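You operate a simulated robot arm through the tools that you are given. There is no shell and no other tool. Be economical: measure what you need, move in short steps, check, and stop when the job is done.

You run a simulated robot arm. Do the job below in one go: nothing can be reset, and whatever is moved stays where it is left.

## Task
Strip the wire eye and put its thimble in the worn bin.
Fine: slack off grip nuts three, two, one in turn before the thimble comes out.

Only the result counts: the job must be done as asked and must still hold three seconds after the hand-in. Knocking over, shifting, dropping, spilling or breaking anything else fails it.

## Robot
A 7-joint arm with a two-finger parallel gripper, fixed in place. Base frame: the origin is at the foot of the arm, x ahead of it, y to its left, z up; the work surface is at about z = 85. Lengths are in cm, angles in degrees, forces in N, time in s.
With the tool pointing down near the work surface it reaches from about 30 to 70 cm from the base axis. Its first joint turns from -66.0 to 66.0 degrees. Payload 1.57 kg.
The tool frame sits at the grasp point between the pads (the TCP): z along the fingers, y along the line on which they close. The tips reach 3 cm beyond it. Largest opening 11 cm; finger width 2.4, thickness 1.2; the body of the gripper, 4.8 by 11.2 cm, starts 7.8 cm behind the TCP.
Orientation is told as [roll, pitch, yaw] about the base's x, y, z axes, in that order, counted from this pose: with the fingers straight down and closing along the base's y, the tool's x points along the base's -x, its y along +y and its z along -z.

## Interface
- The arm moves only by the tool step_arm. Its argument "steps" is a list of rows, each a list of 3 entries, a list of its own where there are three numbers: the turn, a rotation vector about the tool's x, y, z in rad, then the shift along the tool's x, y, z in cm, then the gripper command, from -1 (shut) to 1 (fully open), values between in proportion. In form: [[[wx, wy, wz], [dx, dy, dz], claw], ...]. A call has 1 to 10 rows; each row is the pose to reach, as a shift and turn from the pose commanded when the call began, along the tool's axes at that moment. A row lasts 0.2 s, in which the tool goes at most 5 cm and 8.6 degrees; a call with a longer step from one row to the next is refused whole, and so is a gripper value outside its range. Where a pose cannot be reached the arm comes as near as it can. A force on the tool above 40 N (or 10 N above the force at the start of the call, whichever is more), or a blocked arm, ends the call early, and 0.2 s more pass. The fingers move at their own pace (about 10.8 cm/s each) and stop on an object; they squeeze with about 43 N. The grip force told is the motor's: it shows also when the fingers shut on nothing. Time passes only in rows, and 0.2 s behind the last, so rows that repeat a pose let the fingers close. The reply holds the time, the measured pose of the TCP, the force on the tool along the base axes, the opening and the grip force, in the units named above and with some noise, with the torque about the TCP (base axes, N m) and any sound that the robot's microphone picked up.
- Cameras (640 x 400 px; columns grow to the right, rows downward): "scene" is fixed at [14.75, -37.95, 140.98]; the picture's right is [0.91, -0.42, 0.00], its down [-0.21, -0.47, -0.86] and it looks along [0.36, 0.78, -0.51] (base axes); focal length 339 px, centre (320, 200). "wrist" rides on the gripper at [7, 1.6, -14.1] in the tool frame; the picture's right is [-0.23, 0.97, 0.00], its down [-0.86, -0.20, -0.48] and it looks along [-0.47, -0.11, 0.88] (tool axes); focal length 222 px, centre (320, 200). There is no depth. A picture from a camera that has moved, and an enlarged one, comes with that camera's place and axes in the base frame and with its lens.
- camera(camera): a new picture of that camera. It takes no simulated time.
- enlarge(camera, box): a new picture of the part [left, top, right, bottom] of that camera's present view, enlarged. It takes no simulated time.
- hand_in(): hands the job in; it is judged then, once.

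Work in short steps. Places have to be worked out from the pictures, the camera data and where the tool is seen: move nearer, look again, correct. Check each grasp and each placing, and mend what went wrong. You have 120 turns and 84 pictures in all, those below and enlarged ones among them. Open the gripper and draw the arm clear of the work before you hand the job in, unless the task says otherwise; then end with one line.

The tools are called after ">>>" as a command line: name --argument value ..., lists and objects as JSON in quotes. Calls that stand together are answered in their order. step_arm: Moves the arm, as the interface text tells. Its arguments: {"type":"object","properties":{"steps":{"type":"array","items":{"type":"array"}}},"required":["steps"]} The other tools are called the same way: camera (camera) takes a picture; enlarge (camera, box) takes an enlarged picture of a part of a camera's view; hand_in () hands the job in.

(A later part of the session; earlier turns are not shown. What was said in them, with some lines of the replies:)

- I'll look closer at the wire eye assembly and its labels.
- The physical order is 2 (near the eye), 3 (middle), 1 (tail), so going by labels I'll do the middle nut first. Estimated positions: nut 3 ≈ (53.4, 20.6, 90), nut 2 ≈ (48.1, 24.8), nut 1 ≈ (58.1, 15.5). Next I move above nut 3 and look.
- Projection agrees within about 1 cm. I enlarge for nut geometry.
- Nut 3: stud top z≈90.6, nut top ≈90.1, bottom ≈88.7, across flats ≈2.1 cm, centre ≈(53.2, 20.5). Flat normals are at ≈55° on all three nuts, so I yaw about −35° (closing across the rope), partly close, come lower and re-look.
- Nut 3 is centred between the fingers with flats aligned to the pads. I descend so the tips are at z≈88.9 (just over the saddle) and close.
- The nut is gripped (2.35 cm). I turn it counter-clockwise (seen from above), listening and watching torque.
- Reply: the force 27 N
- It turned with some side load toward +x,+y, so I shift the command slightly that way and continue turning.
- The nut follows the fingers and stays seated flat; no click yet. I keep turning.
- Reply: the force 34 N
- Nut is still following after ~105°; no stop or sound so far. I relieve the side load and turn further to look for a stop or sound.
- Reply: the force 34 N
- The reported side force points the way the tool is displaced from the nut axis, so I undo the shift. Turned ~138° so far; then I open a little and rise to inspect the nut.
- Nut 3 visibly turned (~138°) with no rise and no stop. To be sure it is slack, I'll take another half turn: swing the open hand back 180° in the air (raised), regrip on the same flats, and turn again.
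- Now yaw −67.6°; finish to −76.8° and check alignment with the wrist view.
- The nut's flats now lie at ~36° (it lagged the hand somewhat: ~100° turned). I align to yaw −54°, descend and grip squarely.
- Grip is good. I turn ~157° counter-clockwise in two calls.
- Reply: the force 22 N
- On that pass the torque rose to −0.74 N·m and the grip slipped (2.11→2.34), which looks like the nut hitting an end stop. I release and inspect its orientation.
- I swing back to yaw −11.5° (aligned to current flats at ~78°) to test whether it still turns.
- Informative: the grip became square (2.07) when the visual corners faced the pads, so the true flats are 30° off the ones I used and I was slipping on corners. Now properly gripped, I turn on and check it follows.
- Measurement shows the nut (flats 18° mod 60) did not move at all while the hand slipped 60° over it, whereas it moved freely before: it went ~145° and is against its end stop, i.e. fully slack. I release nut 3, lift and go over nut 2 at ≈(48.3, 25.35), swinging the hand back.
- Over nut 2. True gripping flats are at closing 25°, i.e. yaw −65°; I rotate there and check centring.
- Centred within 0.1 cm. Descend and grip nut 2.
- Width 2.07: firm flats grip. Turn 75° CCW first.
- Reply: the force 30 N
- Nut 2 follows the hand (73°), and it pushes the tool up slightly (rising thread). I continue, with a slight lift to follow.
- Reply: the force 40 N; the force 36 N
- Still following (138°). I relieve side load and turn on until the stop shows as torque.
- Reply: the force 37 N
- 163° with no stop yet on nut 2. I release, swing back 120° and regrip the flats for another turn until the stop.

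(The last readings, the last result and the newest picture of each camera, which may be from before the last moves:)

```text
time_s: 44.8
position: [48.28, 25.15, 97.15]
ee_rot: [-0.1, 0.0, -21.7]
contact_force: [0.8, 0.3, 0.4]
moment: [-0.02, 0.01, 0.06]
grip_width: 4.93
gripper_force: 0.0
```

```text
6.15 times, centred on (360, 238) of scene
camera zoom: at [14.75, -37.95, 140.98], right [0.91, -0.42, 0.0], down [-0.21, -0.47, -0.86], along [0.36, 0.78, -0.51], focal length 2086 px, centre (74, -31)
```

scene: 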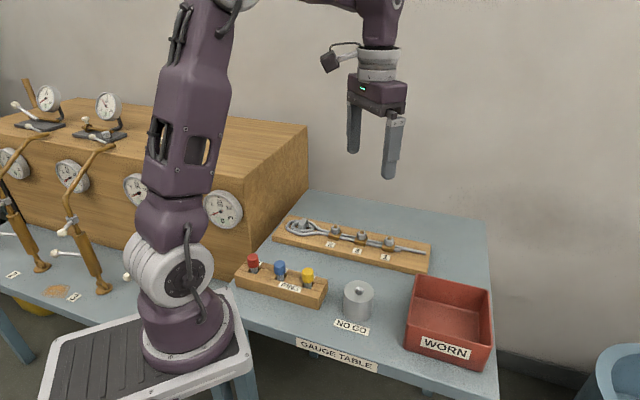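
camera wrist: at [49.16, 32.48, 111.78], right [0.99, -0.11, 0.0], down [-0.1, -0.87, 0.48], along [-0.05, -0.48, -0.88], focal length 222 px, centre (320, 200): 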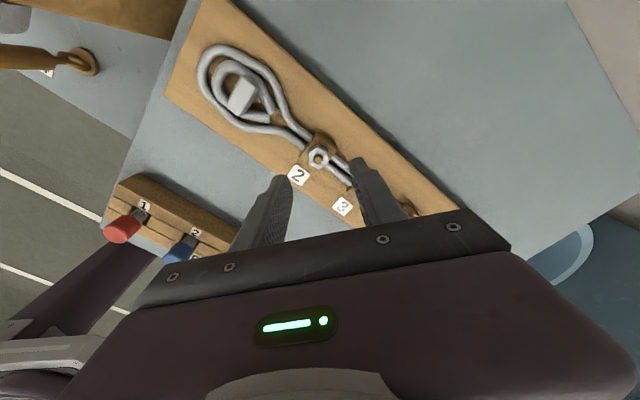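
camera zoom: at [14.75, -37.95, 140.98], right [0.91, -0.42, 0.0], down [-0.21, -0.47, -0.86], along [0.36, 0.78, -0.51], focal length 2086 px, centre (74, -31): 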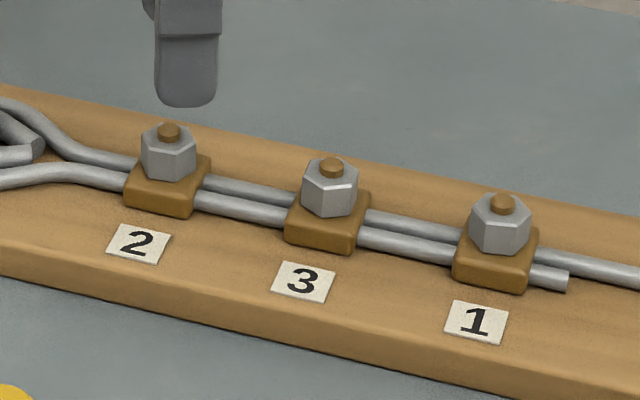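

Nut 2 now sits ~180° turned (release dragged it slightly further, as on nut 3 — total there ≈204° to the stop). I recentre, grip true flats at yaw −5°, and turn on to the stop.

>>> step_arm --steps '[[[0, 0, -0.1], [0.2, 0.24, 1], -0.1], [[0, 0, -0.2], [0.2, 0.24, 2.5], -0.1], [[0, 0, -0.29], [0.2, 0.24, 4], -0.1], [[0, 0, -0.29], [0.2, 0.24, 5.3], -0.1], [[0, 0, -0.29], [0.2, 0.24, 5.3], -0.5], [[0, 0, -0.29], [0.2, 0.24, 5.3], -1], [[0, 0, -0.29], [0.2, 0.24, 5.3], -1]]'

>>> step_arm --steps '[[[0, 0, -0.1], [0, 0, 0], -1], [[0, 0, -0.2], [0, 0, 0], -1], [[0, 0, -0.3], [0, 0, 0], -1], [[0, 0, -0.4], [0, 0, 0], -1]]'

>>> enlarge --camera "wrist" --box '[280, 130, 360, 200]'

```text
time_s: 46.4
position: [48.19, 25.36, 91.71]
ee_rot: [0.0, 0.0, -5.0]
contact_force: [1.0, -3.0, -3.0]
moment: [0.11, 0.04, -0.02]
grip_width: 2.18
gripper_force: 34.6
```

```text
time_s: 47.4
position: [48.31, 25.58, 91.78]
ee_rot: [0.0, -0.1, 18.0]
contact_force: [-0.5, 1.5, 9.4]
moment: [-0.03, 0.29, -0.72]
grip_width: 2.12
gripper_force: 34.7
```

```text
5.71 times, centred on (320, 165) of wrist
camera zoom: at [41.19, 24.86, 105.84], right [-0.08, 1.0, 0.0], down [0.87, 0.07, 0.48], along [0.48, 0.04, -0.88], focal length 1269 px, centre (320, 400)
```

zoom: 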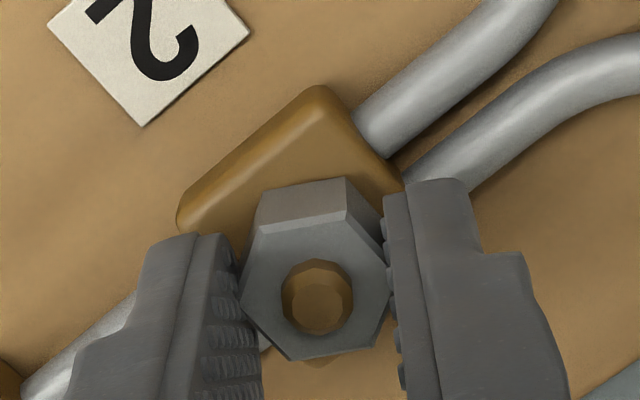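

Torque −0.72 N·m at the same end angle as nut 3: nut 2 is at its stop, fully slack. Release, lift, move over nut 1 ≈(58.05, 15.6), swinging to yaw −65°.

>>> step_arm --steps '[[[0, 0, 0], [0, 0, 0], -0.1], [[0, 0, 0], [0, 0, 0], -0.1], [[0, 0, 0], [0, 0, -3], -0.1], [[0, 0, 0], [0, 0, -6], -0.1], [[0, 0, 0.14], [-2.1, -4.1, -6], -0.1], [[0, 0, 0.28], [-4.2, -8.2, -6], -0.1], [[0, 0, 0.42], [-6.3, -12.32, -6], -0.1], [[0, 0, 0.56], [-6.3, -12.32, -6], -0.1], [[0, 0, 0.7], [-6.3, -12.32, -6], -0.1], [[0, 0, 0.84], [-6.3, -12.32, -6], -0.1]]'

>>> step_arm --steps '[[[0, 0, 0.14], [0, 0, 0], -0.1], [[0, 0, 0.28], [0, 0, 0], -0.1], [[0, 0, 0.42], [0, 0, 0], -0.1], [[0, 0, 0.56], [0, 0, 0], -0.1], [[0, 0, 0.609], [0, 0, 0], -0.1]]'

>>> enlarge --camera "wrist" --box '[260, 130, 380, 205]'

>>> enlarge --camera "scene" --box '[310, 205, 410, 270]'

```text
time_s: 49.6
position: [57.97, 15.77, 97.68]
ee_rot: [0.1, 0.1, -30.4]
contact_force: [0.8, -0.7, 0.3]
moment: [0.02, 0.02, 0.03]
grip_width: 4.96
gripper_force: 0.1
```

```text
time_s: 50.8
position: [58.07, 15.66, 97.68]
ee_rot: [0.0, 0.0, -65.3]
contact_force: [0.6, -0.2, -1.0]
moment: [0.03, -0.02, 0.01]
grip_width: 4.95
gripper_force: 0.1
```

```text
5.33 times, centred on (320, 168) of wrist
camera zoom: at [56.67, 22.66, 111.83], right [0.98, 0.2, 0.0], down [0.18, -0.86, 0.48], along [0.1, -0.47, -0.88], focal length 1185 px, centre (320, 373)
```

zoom: 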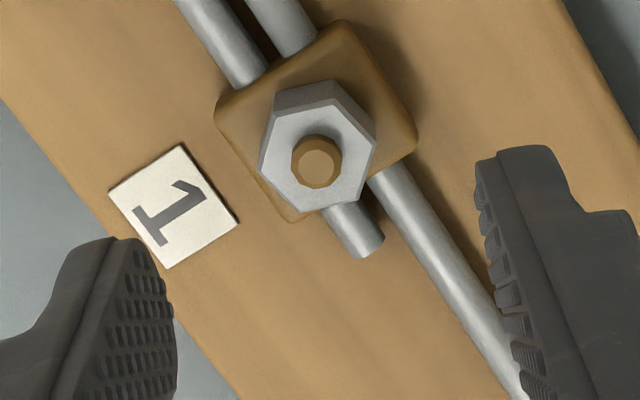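

```text
6.15 times, centred on (360, 238) of scene
camera zoom: at [14.75, -37.95, 140.98], right [0.91, -0.42, 0.0], down [-0.21, -0.47, -0.86], along [0.36, 0.78, -0.51], focal length 2086 px, centre (74, -31)
```

zoom: 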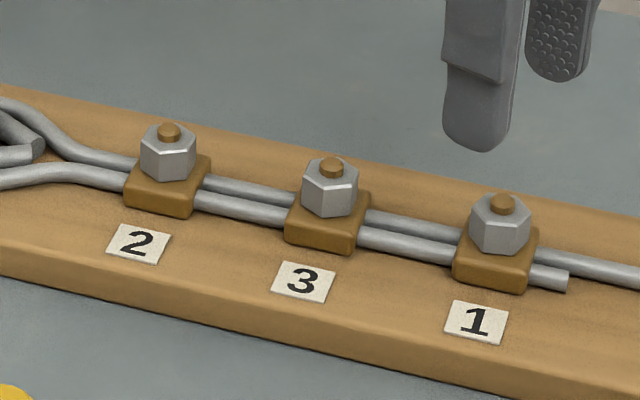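

Nut 1 is centred. Before going on I check nut 2's and 3's orientation closely.

>>> enlarge --camera "scene" --box '[325, 220, 375, 250]'

>>> camera --camera "wrist"

```text
12.80 times, centred on (350, 235) of scene
camera zoom: at [14.75, -37.95, 140.98], right [0.91, -0.42, 0.0], down [-0.21, -0.47, -0.86], along [0.36, 0.78, -0.51], focal length 4338 px, centre (-64, -248)
```

zoom: 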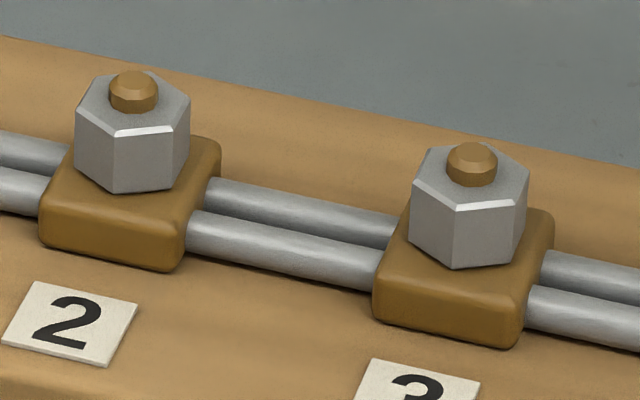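

```text
41 pictures are left
camera wrist: at [56.67, 22.66, 111.83], right [0.98, 0.2, 0.0], down [0.18, -0.86, 0.48], along [0.1, -0.47, -0.88], focal length 222 px, centre (320, 200)
```

wrist: 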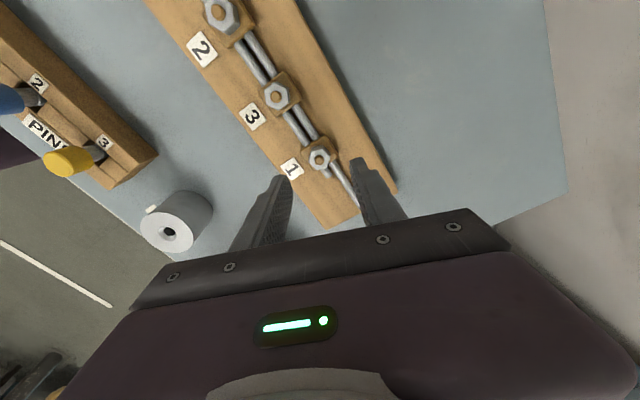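

Nuts 2 and 3 now match in orientation (both at the stop). Grip nut 1 and turn.

>>> step_arm --steps '[[[0, 0, 0], [0, 0, 2], -0.1], [[0, 0, 0], [0, 0, 4], -0.1], [[0, 0, 0], [0, 0, 5.93], -0.1], [[0, 0, 0], [0, 0, 5.93], -0.1], [[0, 0, 0], [0, 0, 5.93], -0.5], [[0, 0, 0], [0, 0, 5.93], -1], [[0, 0, 0], [0, 0, 5.93], -1]]'

>>> step_arm --steps '[[[0, 0, -0.1], [0, 0, 0], -1], [[0, 0, -0.23], [0, 0, 0], -1], [[0, 0, -0.36], [0, 0, 0], -1], [[0, 0, -0.49], [0, 0, -0.03], -1], [[0, 0, -0.62], [0, 0, -0.05], -1], [[0, 0, -0.75], [0, 0, -0.08], -1], [[0, 0, -0.88], [0, 0, -0.1], -1], [[0, 0, -1.01], [0, 0, -0.1], -1], [[0, 0, -1.14], [0, 0, -0.1], -1]]'

```text
time_s: 52.4
position: [57.94, 15.64, 91.73]
ee_rot: [-0.1, 0.0, -65.1]
contact_force: [-3.0, -2.5, -2.5]
moment: [-0.02, 0.06, -0.03]
grip_width: 2.07
gripper_force: 34.6
```

```text
time_s: 54.4
position: [57.89, 15.5, 91.7]
ee_rot: [-0.1, 0.3, 0.4]
contact_force: [-21.1, -7.4, -18.0]
moment: [-0.01, 0.4, -0.04]
grip_width: 2.09
gripper_force: 33.5
```

Following at low torque; relieve side load and continue ~95° more.

>>> step_arm --steps '[[[0, 0, -0.1], [-0.12, 0.05, -0.05], -1], [[0, 0, -0.23], [-0.12, 0.05, -0.08], -1], [[0, 0, -0.36], [-0.12, 0.05, -0.08], -1], [[0, 0, -0.49], [-0.12, 0.05, -0.08], -1], [[0, 0, -0.62], [-0.12, 0.05, -0.08], -1], [[0, 0, -0.75], [-0.12, 0.05, -0.08], -1]]'

>>> step_arm --steps '[[[0, 0, -0.13], [0, 0, 0], -1], [[0, 0, -0.26], [0, 0, 0], -1], [[0, 0, -0.39], [0, 0, 0], -1], [[0, 0, -0.52], [0, 0, 0], -1], [[0, 0, -0.65], [0, 0, 0], -1], [[0, 0, -0.78], [0, 0, 0], -1]]'

>>> enlarge --camera "wrist" --box '[280, 130, 360, 200]'

```text
time_s: 55.8
position: [57.99, 15.63, 91.93]
ee_rot: [0.1, 0.3, 43.3]
contact_force: [-18.2, -18.2, -12.7]
moment: [-0.53, 0.57, 0.0]
grip_width: 2.06
gripper_force: 33.8
```

```text
time_s: 57.2
position: [57.94, 15.63, 91.88]
ee_rot: [0.1, 0.1, 88.1]
contact_force: [-23.8, -12.5, -9.4]
moment: [0.26, 0.52, -0.03]
grip_width: 2.04
gripper_force: 34.5
```

```text
5.71 times, centred on (320, 165) of wrist
camera zoom: at [56.27, 8.75, 106.04], right [-0.97, 0.26, 0.0], down [0.23, 0.85, 0.48], along [0.12, 0.46, -0.88], focal length 1269 px, centre (320, 400)
```

zoom: 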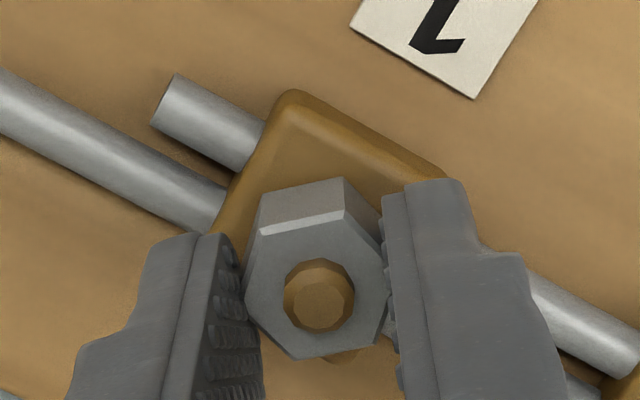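

153° turned. Release gently, swing back 120°, regrip on the same flats.

>>> step_arm --steps '[[[0, 0, 0], [-0.08, -0.12, 0], -1], [[0, 0, 0], [-0.08, -0.12, 0], -0.1], [[0, 0, 0], [-0.08, -0.12, 0], -0.1], [[0, 0, 0], [-0.08, -0.12, -2.5], -0.1], [[0, 0, 0], [-0.08, -0.12, -5], -0.1], [[0, 0, 0.14], [-0.08, -0.12, -5], -0.1], [[0, 0, 0.28], [-0.08, -0.12, -5], -0.1], [[0, 0, 0.42], [-0.08, -0.12, -5], -0.1], [[0, 0, 0.56], [-0.08, -0.12, -5], -0.1], [[0, 0, 0.7], [-0.08, -0.12, -5], -0.1]]'

>>> step_arm --steps '[[[0, 0, 0.14], [0, 0, 0], -0.1], [[0, 0, 0.28], [0, 0, 0], -0.1], [[0, 0, 0.42], [0, 0, 0], -0.1], [[0, 0, 0.56], [0, 0, 0], -0.1], [[0, 0, 0.7], [0, 0, 0], -0.1], [[0, 0, 0.84], [0, 0, 0], -0.1], [[0, 0, 0.98], [0, 0, 0], -0.1], [[0, 0, 1.12], [0, 0, 0], -0.1], [[0, 0, 1.254], [0, 0, 0], -0.1], [[0, 0, 1.394], [0, 0, 0], -0.1]]'

>>> enlarge --camera "wrist" --box '[260, 130, 380, 205]'

```text
time_s: 59.4
position: [58.24, 15.73, 96.97]
ee_rot: [0.1, 0.0, 47.6]
contact_force: [-0.3, -0.2, -0.3]
moment: [-0.02, 0.02, 0.02]
grip_width: 4.94
gripper_force: 0.0
```

```text
time_s: 61.6
position: [58.19, 15.84, 97.01]
ee_rot: [0.0, 0.0, -32.4]
contact_force: [1.2, 1.1, -0.4]
moment: [0.0, 0.03, 0.01]
grip_width: 4.96
gripper_force: 0.2
```

```text
5.33 times, centred on (320, 168) of wrist
camera zoom: at [53.29, 20.83, 111.01], right [0.71, 0.7, 0.0], down [0.62, -0.62, 0.48], along [0.34, -0.34, -0.88], focal length 1185 px, centre (320, 373)
```

zoom: 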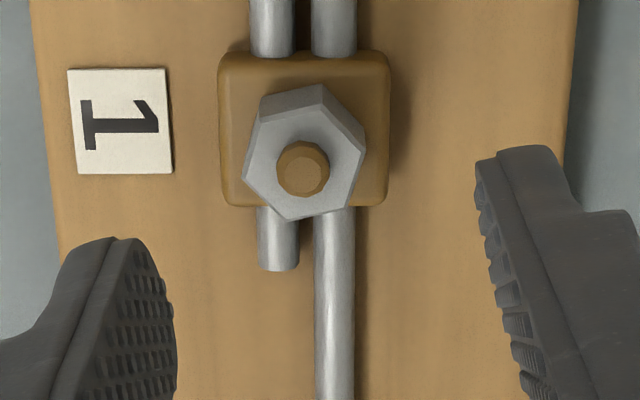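

Flats are aligned at yaw −32°. Recentre slightly, grip, and turn to the stop (~50°).

>>> step_arm --steps '[[[0, 0, 0], [0, -0.23, 2], -0.1], [[0, 0, 0], [0, -0.23, 4], -0.1], [[0, 0, 0], [0, -0.23, 5.2], -0.1], [[0, 0, 0], [0, -0.23, 5.2], -0.1], [[0, 0, 0], [0, -0.23, 5.2], -0.5], [[0, 0, 0], [0, -0.23, 5.2], -1], [[0, 0, 0], [0, -0.23, 5.2], -1]]'

>>> step_arm --steps '[[[0, 0, -0.1], [0, 0, 0], -1], [[0, 0, -0.22], [0, 0, 0], -1], [[0, 0, -0.34], [0, 0, 0], -1], [[0, 0, -0.46], [0, 0, 0], -1], [[0, 0, -0.58], [0, 0, 0], -1], [[0, 0, -0.7], [0, 0, 0], -1], [[0, 0, -0.8], [0, 0, 0], -1], [[0, 0, -0.87], [0, 0, 0], -1]]'

```text
time_s: 63.2
position: [58.07, 15.44, 91.61]
ee_rot: [-0.1, 0.0, -32.1]
contact_force: [-5.3, -6.8, -0.9]
moment: [-0.14, 0.08, 0.01]
grip_width: 2.06
gripper_force: 34.1
```

```text
time_s: 65.0
position: [58.18, 15.7, 91.78]
ee_rot: [0.0, 0.0, 17.8]
contact_force: [-4.7, -6.1, -19.9]
moment: [-0.19, 0.29, -0.6]
grip_width: 2.12
gripper_force: 34.0
```

Stop reached on nut 1 too (−0.6 N·m at 17.8°). Release, lift well clear and go above the thimble (~(41.6, 31.2)).

>>> step_arm --steps '[[[0, 0, 0], [0, 0, 0], -0.1], [[0, 0, 0], [0, 0, 0], -0.1], [[0, 0, 0], [0, 0, -4], -0.1], [[0, 0, 0], [0, 0, -8], -0.1], [[0, 0, 0], [1.8, 3.3, -11], -0.1], [[0, 0, 0], [4.1, 7.5, -11], -0.1], [[0, 0, 0], [6.4, 11.7, -11], -0.1], [[0, 0, 0], [8.7, 15.9, -11], -0.1], [[0, 0, 0], [10.87, 19.93, -11], -0.1], [[0, 0, 0], [10.87, 19.93, -11], -0.1]]'

>>> camera --camera "wrist"

>>> enlarge --camera "scene" --box '[270, 200, 360, 260]'

```text
time_s: 67.2
position: [41.82, 30.97, 102.85]
ee_rot: [-0.1, 0.0, 17.8]
contact_force: [0.1, 0.2, -0.2]
moment: [-0.02, 0.0, -0.03]
grip_width: 4.98
gripper_force: 0.1
```

```text
38 pictures are left
camera wrist: at [34.68, 30.44, 116.96], right [-0.08, 1.0, 0.0], down [0.88, 0.07, 0.48], along [0.48, 0.04, -0.88], focal length 222 px, centre (320, 200)
```

wrist: 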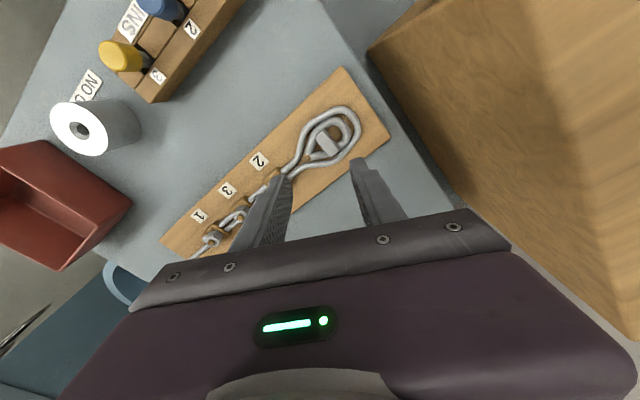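

```text
6.67 times, centred on (315, 230) of scene
camera zoom: at [14.75, -37.95, 140.98], right [0.91, -0.42, 0.0], down [-0.21, -0.47, -0.86], along [0.36, 0.78, -0.51], focal length 2260 px, centre (353, 0)
```

zoom: 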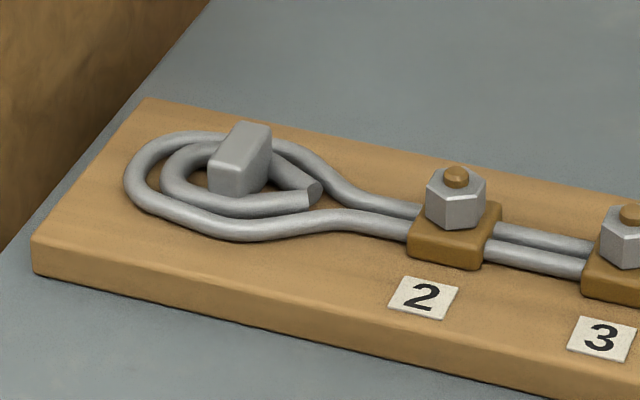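

>>> enlarge --camera "wrist" --box '[270, 85, 390, 205]'

>>> enlarge --camera "scene" --box '[280, 210, 320, 240]'

```text
3.33 times, centred on (330, 145) of wrist
camera zoom: at [34.68, 30.44, 116.96], right [-0.08, 1.0, 0.0], down [0.88, 0.07, 0.48], along [0.48, 0.04, -0.88], focal length 740 px, centre (287, 383)
```

zoom: 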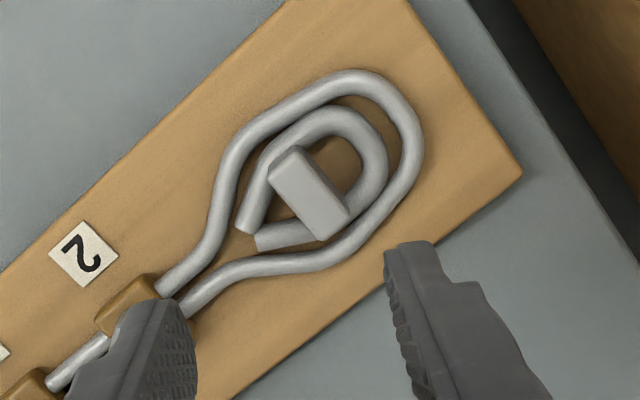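

```text
13.33 times, centred on (300, 225) of scene
camera zoom: at [14.75, -37.95, 140.98], right [0.91, -0.42, 0.0], down [-0.21, -0.47, -0.86], along [0.36, 0.78, -0.51], focal length 4519 px, centre (587, -133)
```

zoom: 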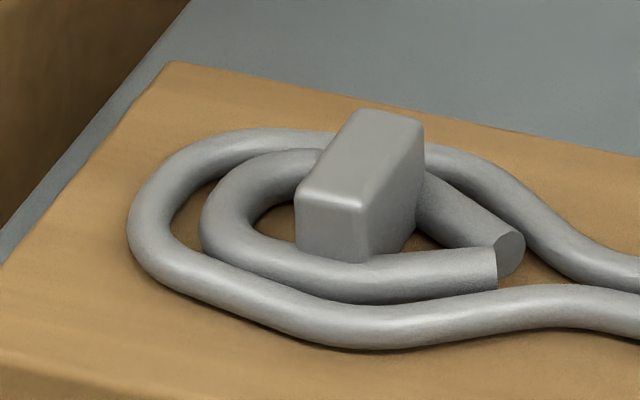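

The thimble is a U with a cross block (≈3.0×1.4 cm, top z≈89.9, centre ≈(41.6, 31.8), long axis at ~42°). I yaw to 41.6° so the fingers close on its short width, and drop to z≈97 to check.

>>> step_arm --steps '[[[0, 0, -0.12], [-0.02, 0.3, 1], -0.1], [[0, 0, -0.24], [-0.05, 0.6, 2.5], -0.1], [[0, 0, -0.36], [-0.05, 0.82, 4], -0.1], [[0, 0, -0.415], [-0.05, 0.82, 5.8], -0.1], [[0, 0, -0.415], [-0.05, 0.82, 5.8], -0.1]]'

>>> enlarge --camera "wrist" --box '[250, 110, 390, 210]'

```text
time_s: 68.4
position: [41.57, 32.08, 97.04]
ee_rot: [0.0, -0.1, 41.5]
contact_force: [-0.2, 1.2, -0.5]
moment: [-0.02, 0.03, 0.01]
grip_width: 4.95
gripper_force: 0.0
```

```text
4.00 times, centred on (320, 160) of wrist
camera zoom: at [35.24, 28.62, 111.02], right [-0.48, 0.88, 0.0], down [0.77, 0.42, 0.48], along [0.42, 0.23, -0.88], focal length 888 px, centre (320, 360)
```

zoom: 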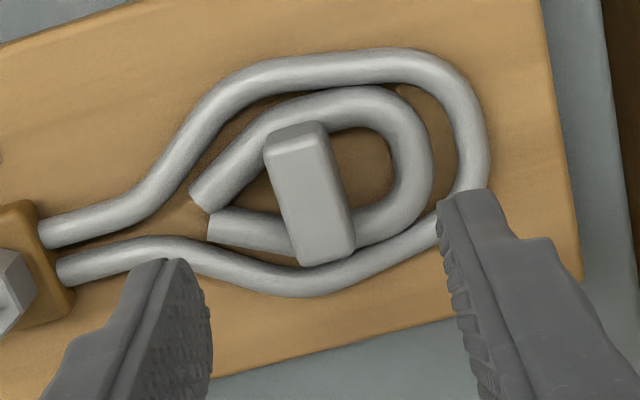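

Block is centred along closing; a small shift/turn (+3°) and descend to tip z≈88.5, then close.

>>> step_arm --steps '[[[0, 0, -0.055], [0.25, -0.07, 2], -0.1], [[0, 0, -0.055], [0.25, -0.07, 4], -0.1], [[0, 0, -0.055], [0.25, -0.07, 5.5], -0.1], [[0, 0, -0.055], [0.25, -0.07, 5.5], -0.3], [[0, 0, -0.055], [0.25, -0.07, 5.5], -0.5], [[0, 0, -0.055], [0.25, -0.07, 5.5], -0.8], [[0, 0, -0.055], [0.25, -0.07, 5.5], -1], [[0, 0, -0.055], [0.25, -0.07, 5.5], -1]]'

>>> enlarge --camera "wrist" --box '[250, 110, 390, 210]'

>>> enlarge --camera "scene" --box '[270, 190, 360, 250]'

```text
time_s: 70.2
position: [41.34, 32.03, 91.44]
ee_rot: [0.0, 0.0, 44.6]
contact_force: [-0.2, -0.4, -0.4]
moment: [-0.01, 0.0, 0.01]
grip_width: 1.47
gripper_force: 30.7
```

```text
4.00 times, centred on (320, 160) of wrist
camera zoom: at [35.34, 28.11, 105.5], right [-0.52, 0.85, 0.0], down [0.75, 0.46, 0.48], along [0.41, 0.25, -0.88], focal length 888 px, centre (320, 360)
```

zoom: 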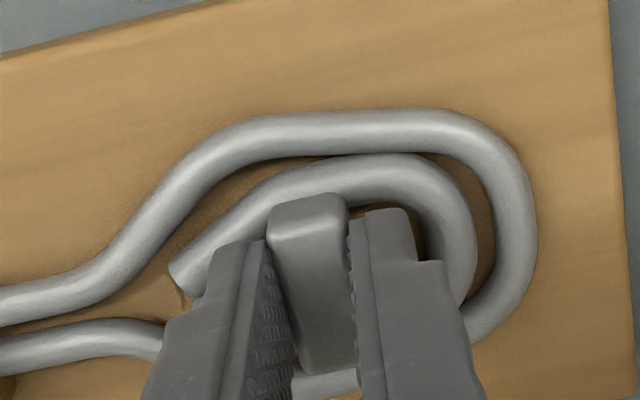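

```text
6.67 times, centred on (315, 220) of scene
camera zoom: at [14.75, -37.95, 140.98], right [0.91, -0.42, 0.0], down [-0.21, -0.47, -0.86], along [0.36, 0.78, -0.51], focal length 2260 px, centre (353, 67)
```

zoom: 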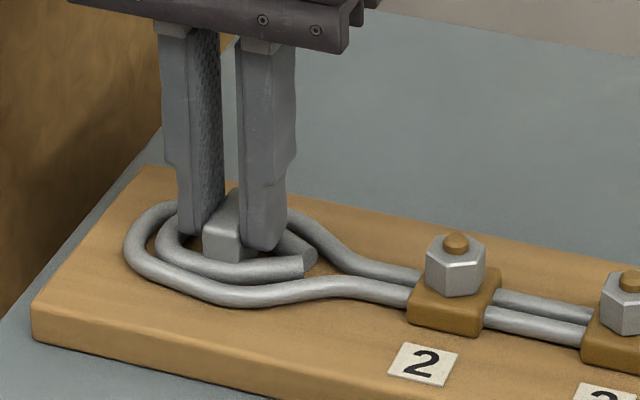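

Block gripped (1.47 cm). Lift slowly and watch the force.

>>> step_arm --steps '[[[0, 0, 0], [0, 0, -0.3], -1], [[0, 0, 0], [0, 0, -0.7], -1], [[0, 0, 0], [0, 0, -1.2], -1], [[0, 0, 0], [0, 0, -1.8], -1]]'

>>> enlarge --camera "scene" --box '[270, 190, 360, 250]'

```text
time_s: 71.2
position: [41.25, 31.78, 93.27]
ee_rot: [0.1, 0.1, 44.8]
contact_force: [0.0, 0.0, 0.4]
moment: [0.0, 0.01, 0.03]
grip_width: 1.57
gripper_force: 0.1
```

```text
6.67 times, centred on (315, 220) of scene
camera zoom: at [14.75, -37.95, 140.98], right [0.91, -0.42, 0.0], down [-0.21, -0.47, -0.86], along [0.36, 0.78, -0.51], focal length 2260 px, centre (353, 67)
```

zoom: 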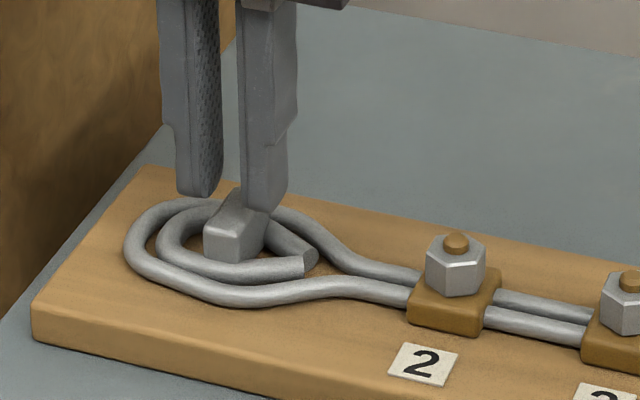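

The grip slipped off; the thimble stayed. I let the fingers settle and check readings.

>>> step_arm --steps '[[[0, 0, 0], [0, 0, 0], -1], [[0, 0, 0], [0, 0, 0], -1]]'

>>> enlarge --camera "wrist" --box '[250, 110, 390, 210]'

```text
time_s: 71.8
position: [41.34, 31.8, 93.24]
ee_rot: [-0.1, 0.0, 44.6]
contact_force: [0.5, 0.1, -0.7]
moment: [-0.01, 0.01, 0.03]
grip_width: 0.0
gripper_force: 21.1
```

```text
4.00 times, centred on (320, 160) of wrist
camera zoom: at [35.35, 28.07, 107.36], right [-0.52, 0.85, 0.0], down [0.75, 0.46, 0.48], along [0.41, 0.25, -0.88], focal length 888 px, centre (320, 360)
```

zoom: 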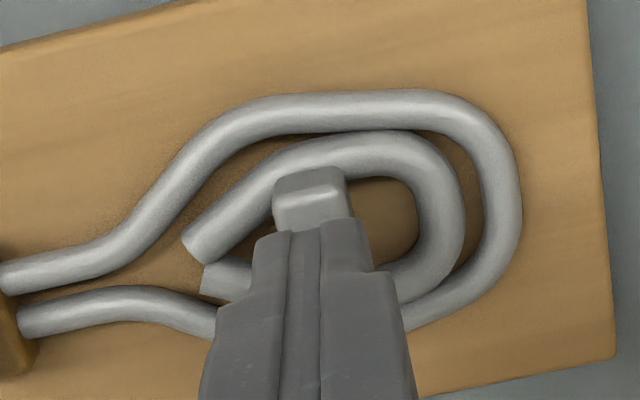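

Fingers closed over nothing above the block. I reopen, centre better along the block (+0.4 along tool x) and go deeper, watching for contact.

>>> step_arm --steps '[[[0, 0, 0], [0, 0, -0.5], -0.3], [[0, 0, 0], [0.4, 0, -0.5], -0.3], [[0, 0, 0], [0.4, 0, 1], -0.3], [[0, 0, 0], [0.4, 0, 1.9], -0.3], [[0, 0, 0], [0.4, 0, 2.1], -0.3]]'

>>> step_arm --steps '[[[0, 0, 0], [0, 0, 0.2], -0.3], [[0, 0, 0], [0, 0, 0.2], -0.3]]'

```text
time_s: 73.0
position: [41.03, 31.62, 91.23]
ee_rot: [0.0, -0.2, 44.7]
contact_force: [-3.2, -2.2, 14.5]
moment: [-0.08, 0.11, 0.02]
grip_width: 3.86
gripper_force: 0.1
```

```text
time_s: 73.4
position: [41.06, 31.63, 91.19]
ee_rot: [0.0, -0.2, 44.8]
contact_force: [-3.1, -1.8, 14.3]
moment: [-0.11, 0.11, -0.02]
grip_width: 3.86
gripper_force: 0.0
stopped in row 2: the force on the tool passed its limit at 46 N (the readings are from after the stop); the commanded pose is now the measured one
```

Tips touch the rods at TCP z≈91.2, so that's the deepest. Raise 0.1, close, then lift in tiny increments to read the force.

>>> step_arm --steps '[[[0, 0, 0], [0, 0, -0.1], -0.3], [[0, 0, 0], [0, 0, -0.1], -0.6], [[0, 0, 0], [0, 0, -0.1], -1], [[0, 0, 0], [0, 0, -0.1], -1], [[0, 0, 0], [0, 0, -0.1], -1]]'

>>> step_arm --steps '[[[0, 0, 0], [0, 0, -0.15], -1], [[0, 0, 0], [0, 0, -0.25], -1]]'

>>> enlarge --camera "scene" --box '[270, 190, 360, 250]'

```text
time_s: 74.6
position: [41.14, 31.6, 91.18]
ee_rot: [0.1, -0.2, 44.7]
contact_force: [2.2, -2.6, 11.6]
moment: [-0.07, -0.03, 0.02]
grip_width: 1.51
gripper_force: 31.1
```

```text
time_s: 75.2
position: [41.06, 31.52, 91.45]
ee_rot: [0.0, -0.2, 44.7]
contact_force: [0.1, 0.0, -1.6]
moment: [-0.01, 0.01, 0.0]
grip_width: 1.53
gripper_force: 31.1
```

```text
6.67 times, centred on (315, 220) of scene
camera zoom: at [14.75, -37.95, 140.98], right [0.91, -0.42, 0.0], down [-0.21, -0.47, -0.86], along [0.36, 0.78, -0.51], focal length 2260 px, centre (353, 67)
```

zoom: 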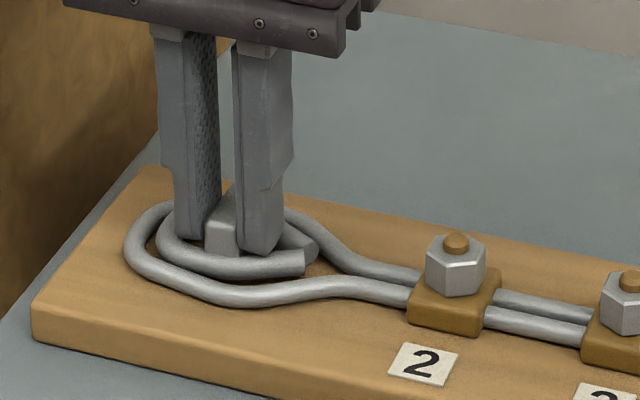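

Little load (−1.6 N) so far. Continue small lift.

>>> step_arm --steps '[[[0, 0, 0], [0, 0, -0.15], -1], [[0, 0, 0], [0, 0, -0.3], -1], [[0, 0, 0], [0, 0, -0.45], -1]]'

>>> enlarge --camera "wrist" --box '[250, 110, 390, 210]'

```text
time_s: 76.0
position: [41.02, 31.52, 92.01]
ee_rot: [-0.1, -0.3, 44.7]
contact_force: [-0.6, -0.2, 0.1]
moment: [0.01, 0.01, 0.0]
grip_width: 1.5
gripper_force: 30.7
```

```text
4.00 times, centred on (320, 160) of wrist
camera zoom: at [35.1, 27.8, 106.05], right [-0.52, 0.85, 0.0], down [0.75, 0.46, 0.48], along [0.41, 0.25, -0.88], focal length 888 px, centre (320, 360)
```

zoom: 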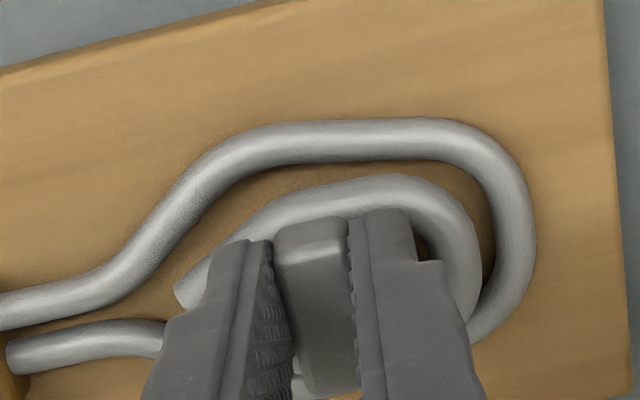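

>>> enlarge --camera "scene" --box '[280, 205, 325, 240]'

```text
11.43 times, centred on (302, 222) of scene
camera zoom: at [14.75, -37.95, 140.98], right [0.91, -0.42, 0.0], down [-0.21, -0.47, -0.86], along [0.36, 0.78, -0.51], focal length 3874 px, centre (520, -57)
```

zoom: 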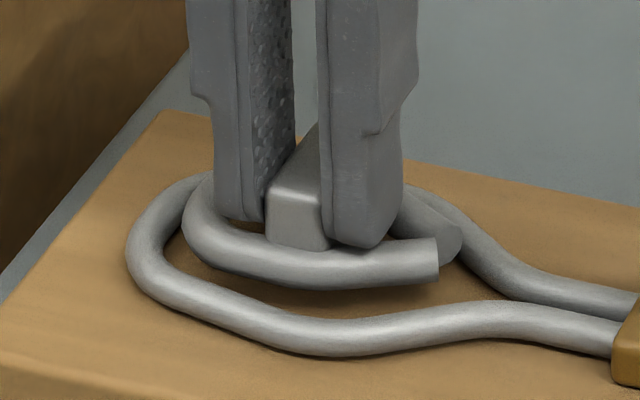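

The thimble is rising with the hand. Continue lifting smoothly.

>>> step_arm --steps '[[[0, 0, 0], [0, 0, -0.4], -1], [[0, 0, 0], [0, 0, -0.8], -1], [[0, 0, 0], [0, 0, -1.4], -1], [[0, 0, 0], [0, 0, -2], -1], [[0, 0, 0], [0, 0, -2.8], -1], [[0, 0, 0], [0, 0, -3.6], -1]]'

>>> camera --camera "scene"

>>> camera --camera "wrist"

```text
time_s: 77.4
position: [41.08, 31.67, 95.59]
ee_rot: [0.0, -0.2, 44.7]
contact_force: [0.6, -0.1, -0.2]
moment: [0.0, 0.04, 0.02]
grip_width: 1.49
gripper_force: 31.0
```

```text
26 pictures are left
```

scene: 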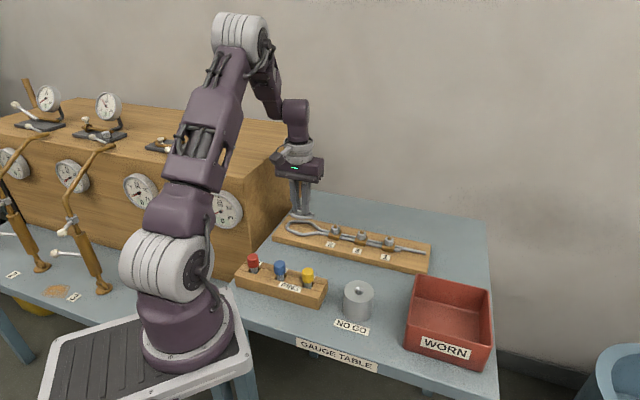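

```text
25 pictures are left
camera wrist: at [35.05, 27.82, 109.58], right [-0.52, 0.85, 0.0], down [0.75, 0.46, 0.48], along [0.41, 0.25, -0.88], focal length 222 px, centre (320, 200)
```

wrist: 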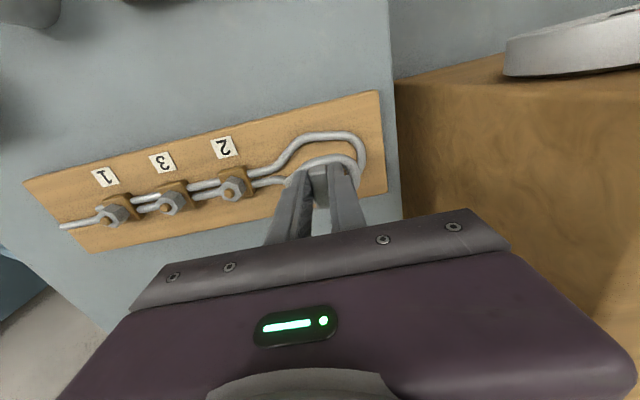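

Thimble is held clear (1.49 cm). Bin centre estimated at ≈(54.8, −8.3). Lift to z≈105 and carry toward it.

>>> step_arm --steps '[[[0, 0, 0], [0, 0, -2.5], -1], [[0, 0, 0], [0, 0, -6], -1], [[0, 0, 0], [0, 0, -9.5], -1], [[0, 0, 0], [1.4, -2.9, -9.5], -1], [[0, 0, 0], [3.06, -6.34, -9.5], -1], [[0, 0, 0], [4.7, -9.75, -9.5], -1], [[0, 0, 0], [6.4, -13.2, -9.5], -1], [[0, 0, 0], [8.1, -16.7, -9.5], -1], [[0, 0, 0], [9.8, -20.2, -9.5], -1], [[0, 0, 0], [11.3, -23.4, -9.5], -1]]'

>>> camera --camera "wrist"

```text
time_s: 79.6
position: [49.53, 7.03, 104.96]
ee_rot: [0.0, -0.1, 44.8]
contact_force: [-0.2, 0.5, -2.1]
moment: [0.01, 0.0, 0.01]
grip_width: 1.5
gripper_force: 30.9
```

```text
24 pictures are left
camera wrist: at [43.44, 3.23, 119.1], right [-0.52, 0.85, 0.0], down [0.75, 0.46, 0.48], along [0.41, 0.25, -0.88], focal length 222 px, centre (320, 200)
```

wrist: 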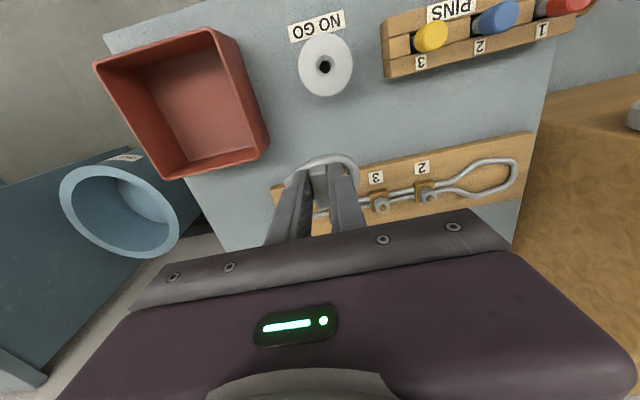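

Bin centre refined to ≈(54.3, −8.8). Move over it and verify.

>>> step_arm --steps '[[[0, 0, 0], [1.7, -3.3, 0], -1], [[0, 0, 0], [3.6, -6.8, 0], -1], [[0, 0, 0], [5.6, -10.6, 0], -1], [[0, 0, 0], [7.63, -14.53, 0], -1], [[0, 0, 0], [7.63, -14.53, 0], -1]]'

>>> camera --camera "scene"

>>> camera --camera "wrist"

```text
time_s: 80.8
position: [54.11, -8.63, 105.01]
ee_rot: [0.0, -0.1, 44.7]
contact_force: [-0.4, 0.0, -0.6]
moment: [-0.04, -0.03, 0.02]
grip_width: 1.49
gripper_force: 30.7
```

```text
23 pictures are left
```

scene: 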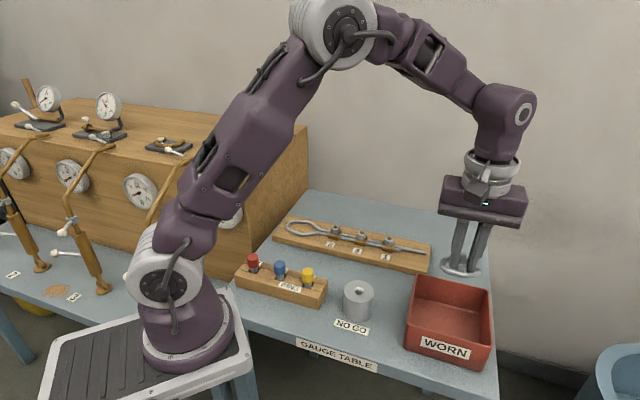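

```text
22 pictures are left
camera wrist: at [48.03, -12.52, 119.15], right [-0.52, 0.85, 0.0], down [0.75, 0.46, 0.48], along [0.41, 0.25, -0.88], focal length 222 px, centre (320, 200)
```

wrist: 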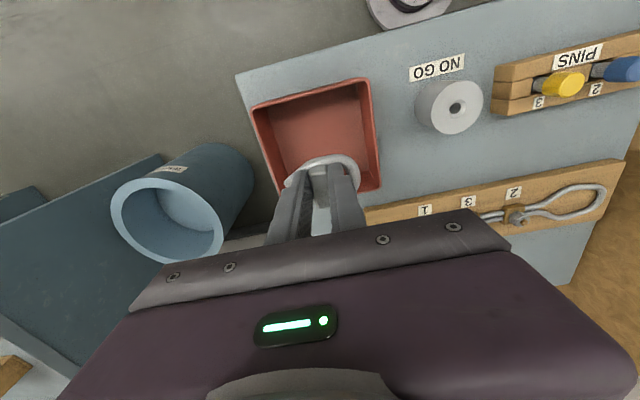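

TCP is right over the bin centre. Lower the thimble to just above the floor.

>>> step_arm --steps '[[[0, 0, 0], [0, 0, 3.5], -1], [[0, 0, 0], [0, 0, 7], -1], [[0, 0, 0], [0, 0, 10], -1], [[0, 0, 0], [0, 0, 12.5], -1], [[0, 0, 0], [0, 0, 13.5], -1]]'

>>> step_arm --steps '[[[0, 0, 0], [0, 0, 0.3], -1], [[0, 0, 0], [0, 0, 0.6], -1]]'

>>> enlarge --camera "scene" --box '[390, 220, 510, 380]'

```text
time_s: 82.0
position: [54.28, -8.48, 91.37]
ee_rot: [0.0, -0.1, 44.6]
contact_force: [0.0, 0.1, -0.1]
moment: [0.02, 0.03, 0.01]
grip_width: 1.51
gripper_force: 30.9
```

```text
time_s: 82.6
position: [54.31, -8.65, 90.91]
ee_rot: [0.0, -0.1, 44.8]
contact_force: [0.0, 0.7, -1.9]
moment: [0.0, -0.01, -0.01]
grip_width: 1.5
gripper_force: 31.5
```

```text
2.50 times, centred on (450, 300) of scene
camera zoom: at [14.75, -37.95, 140.98], right [0.91, -0.42, 0.0], down [-0.21, -0.47, -0.86], along [0.36, 0.78, -0.51], focal length 847 px, centre (-5, -50)
```

zoom: 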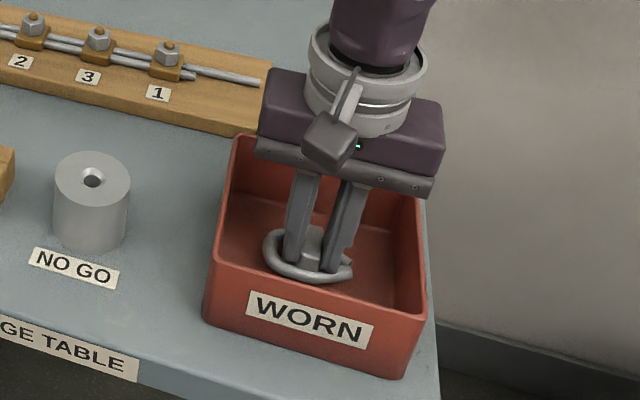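

The thimble is inside the bin. I lower in small steps until contact with the floor.

>>> step_arm --steps '[[[0, 0, 0], [0, 0, 0.25], -1], [[0, 0, 0], [0, 0, 0.5], -1], [[0, 0, 0], [0, 0, 0.7], -1]]'

```text
time_s: 83.4
position: [54.4, -8.63, 90.09]
ee_rot: [0.1, -0.1, 44.6]
contact_force: [0.4, 1.2, -1.0]
moment: [0.0, 0.01, 0.09]
grip_width: 1.52
gripper_force: 30.9
```

>>> step_arm --steps '[[[0, 0, 0], [0, 0, 0.2], -1], [[0, 0, 0], [0, 0, 0.4], -1]]'

```text
time_s: 84.0
position: [54.21, -8.52, 89.77]
ee_rot: [0.0, -0.2, 44.7]
contact_force: [0.5, -0.1, -0.7]
moment: [-0.03, 0.0, 0.0]
grip_width: 1.51
gripper_force: 30.7
```

No contact yet, but it must be within millimetres of the floor; 0.2 lower, then release gently.

>>> step_arm --steps '[[[0, 0, 0], [0, 0, 0.2], -1], [[0, 0, 0], [0, 0, 0.2], -0.6], [[0, 0, 0], [0, 0, 0.2], -0.45], [[0, 0, 0], [0, 0, 0.2], -0.45], [[0, 0, 0], [0, 0, -2.5], -0.45], [[0, 0, 0], [0, 0, -7], -0.45], [[0, 0, 0], [0, 0, -11.5], -0.45], [[0, 0, 0], [0, 0, -16], -0.45]]'

>>> step_arm --steps '[[[0, 0, 0], [3, 0, -3], 0], [[0, 0, 0], [6, 0, -6], 1], [[0, 0, 0], [9, 0, -8], 1], [[0, 0, 0], [9, 0, -8], 1]]'

>>> camera --camera "scene"

>>> enlarge --camera "scene" --box '[390, 260, 510, 380]'

>>> enlarge --camera "scene" --box '[260, 200, 450, 290]'

```text
time_s: 85.8
position: [54.37, -8.66, 105.77]
ee_rot: [0.1, -0.2, 44.8]
contact_force: [0.2, -0.2, 0.3]
moment: [0.0, 0.0, 0.0]
grip_width: 3.01
gripper_force: 0.1
```

```text
time_s: 86.8
position: [47.74, -15.09, 113.75]
ee_rot: [0.0, -0.2, 44.7]
contact_force: [0.0, 0.5, -0.4]
moment: [0.01, 0.01, -0.01]
grip_width: 10.98
gripper_force: 0.0
```

```text
20 pictures are left
```

scene: 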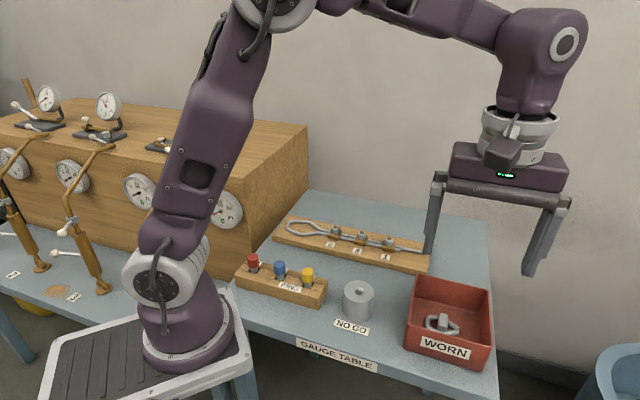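

```text
3.33 times, centred on (450, 320) of scene
camera zoom: at [14.74, -37.95, 140.98], right [0.91, -0.42, 0.0], down [-0.21, -0.47, -0.86], along [0.36, 0.78, -0.51], focal length 1130 px, centre (-113, -200)
```

zoom: 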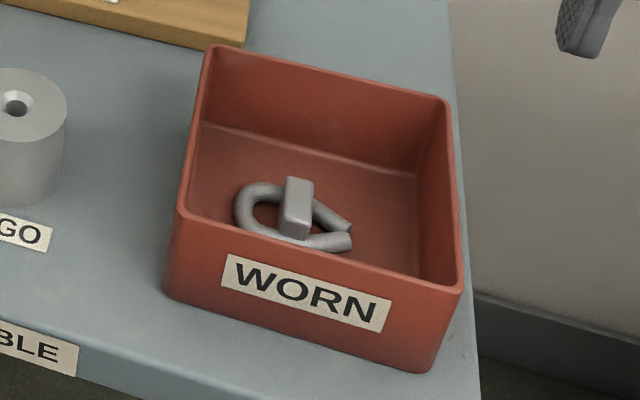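

```text
3.37 times, centred on (355, 245) of scene
camera zoom: at [14.74, -37.95, 140.98], right [0.91, -0.42, 0.0], down [-0.21, -0.47, -0.86], along [0.36, 0.78, -0.51], focal length 1142 px, centre (202, 48)
```

zoom: 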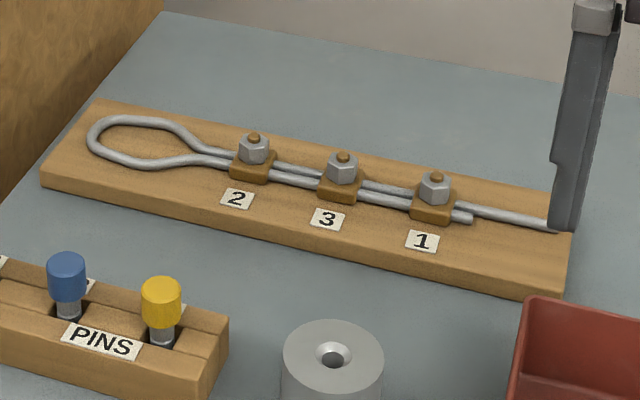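

The thimble rests flat in the WORN bin, the nuts are all slack, nothing else moved, and the arm is clear with the gripper open. Handing in.

>>> hand_in

```text
The job is handed in.
```

I slackened grip nuts 3, 2 and 1 in that order, each turned counter-clockwise to its stop. I then lifted the thimble out of the wire eye and set it in the WORN bin. My first grip on the thimble slipped before it moved; the second held. The last pictures show nothing else moved, and the job is handed in.
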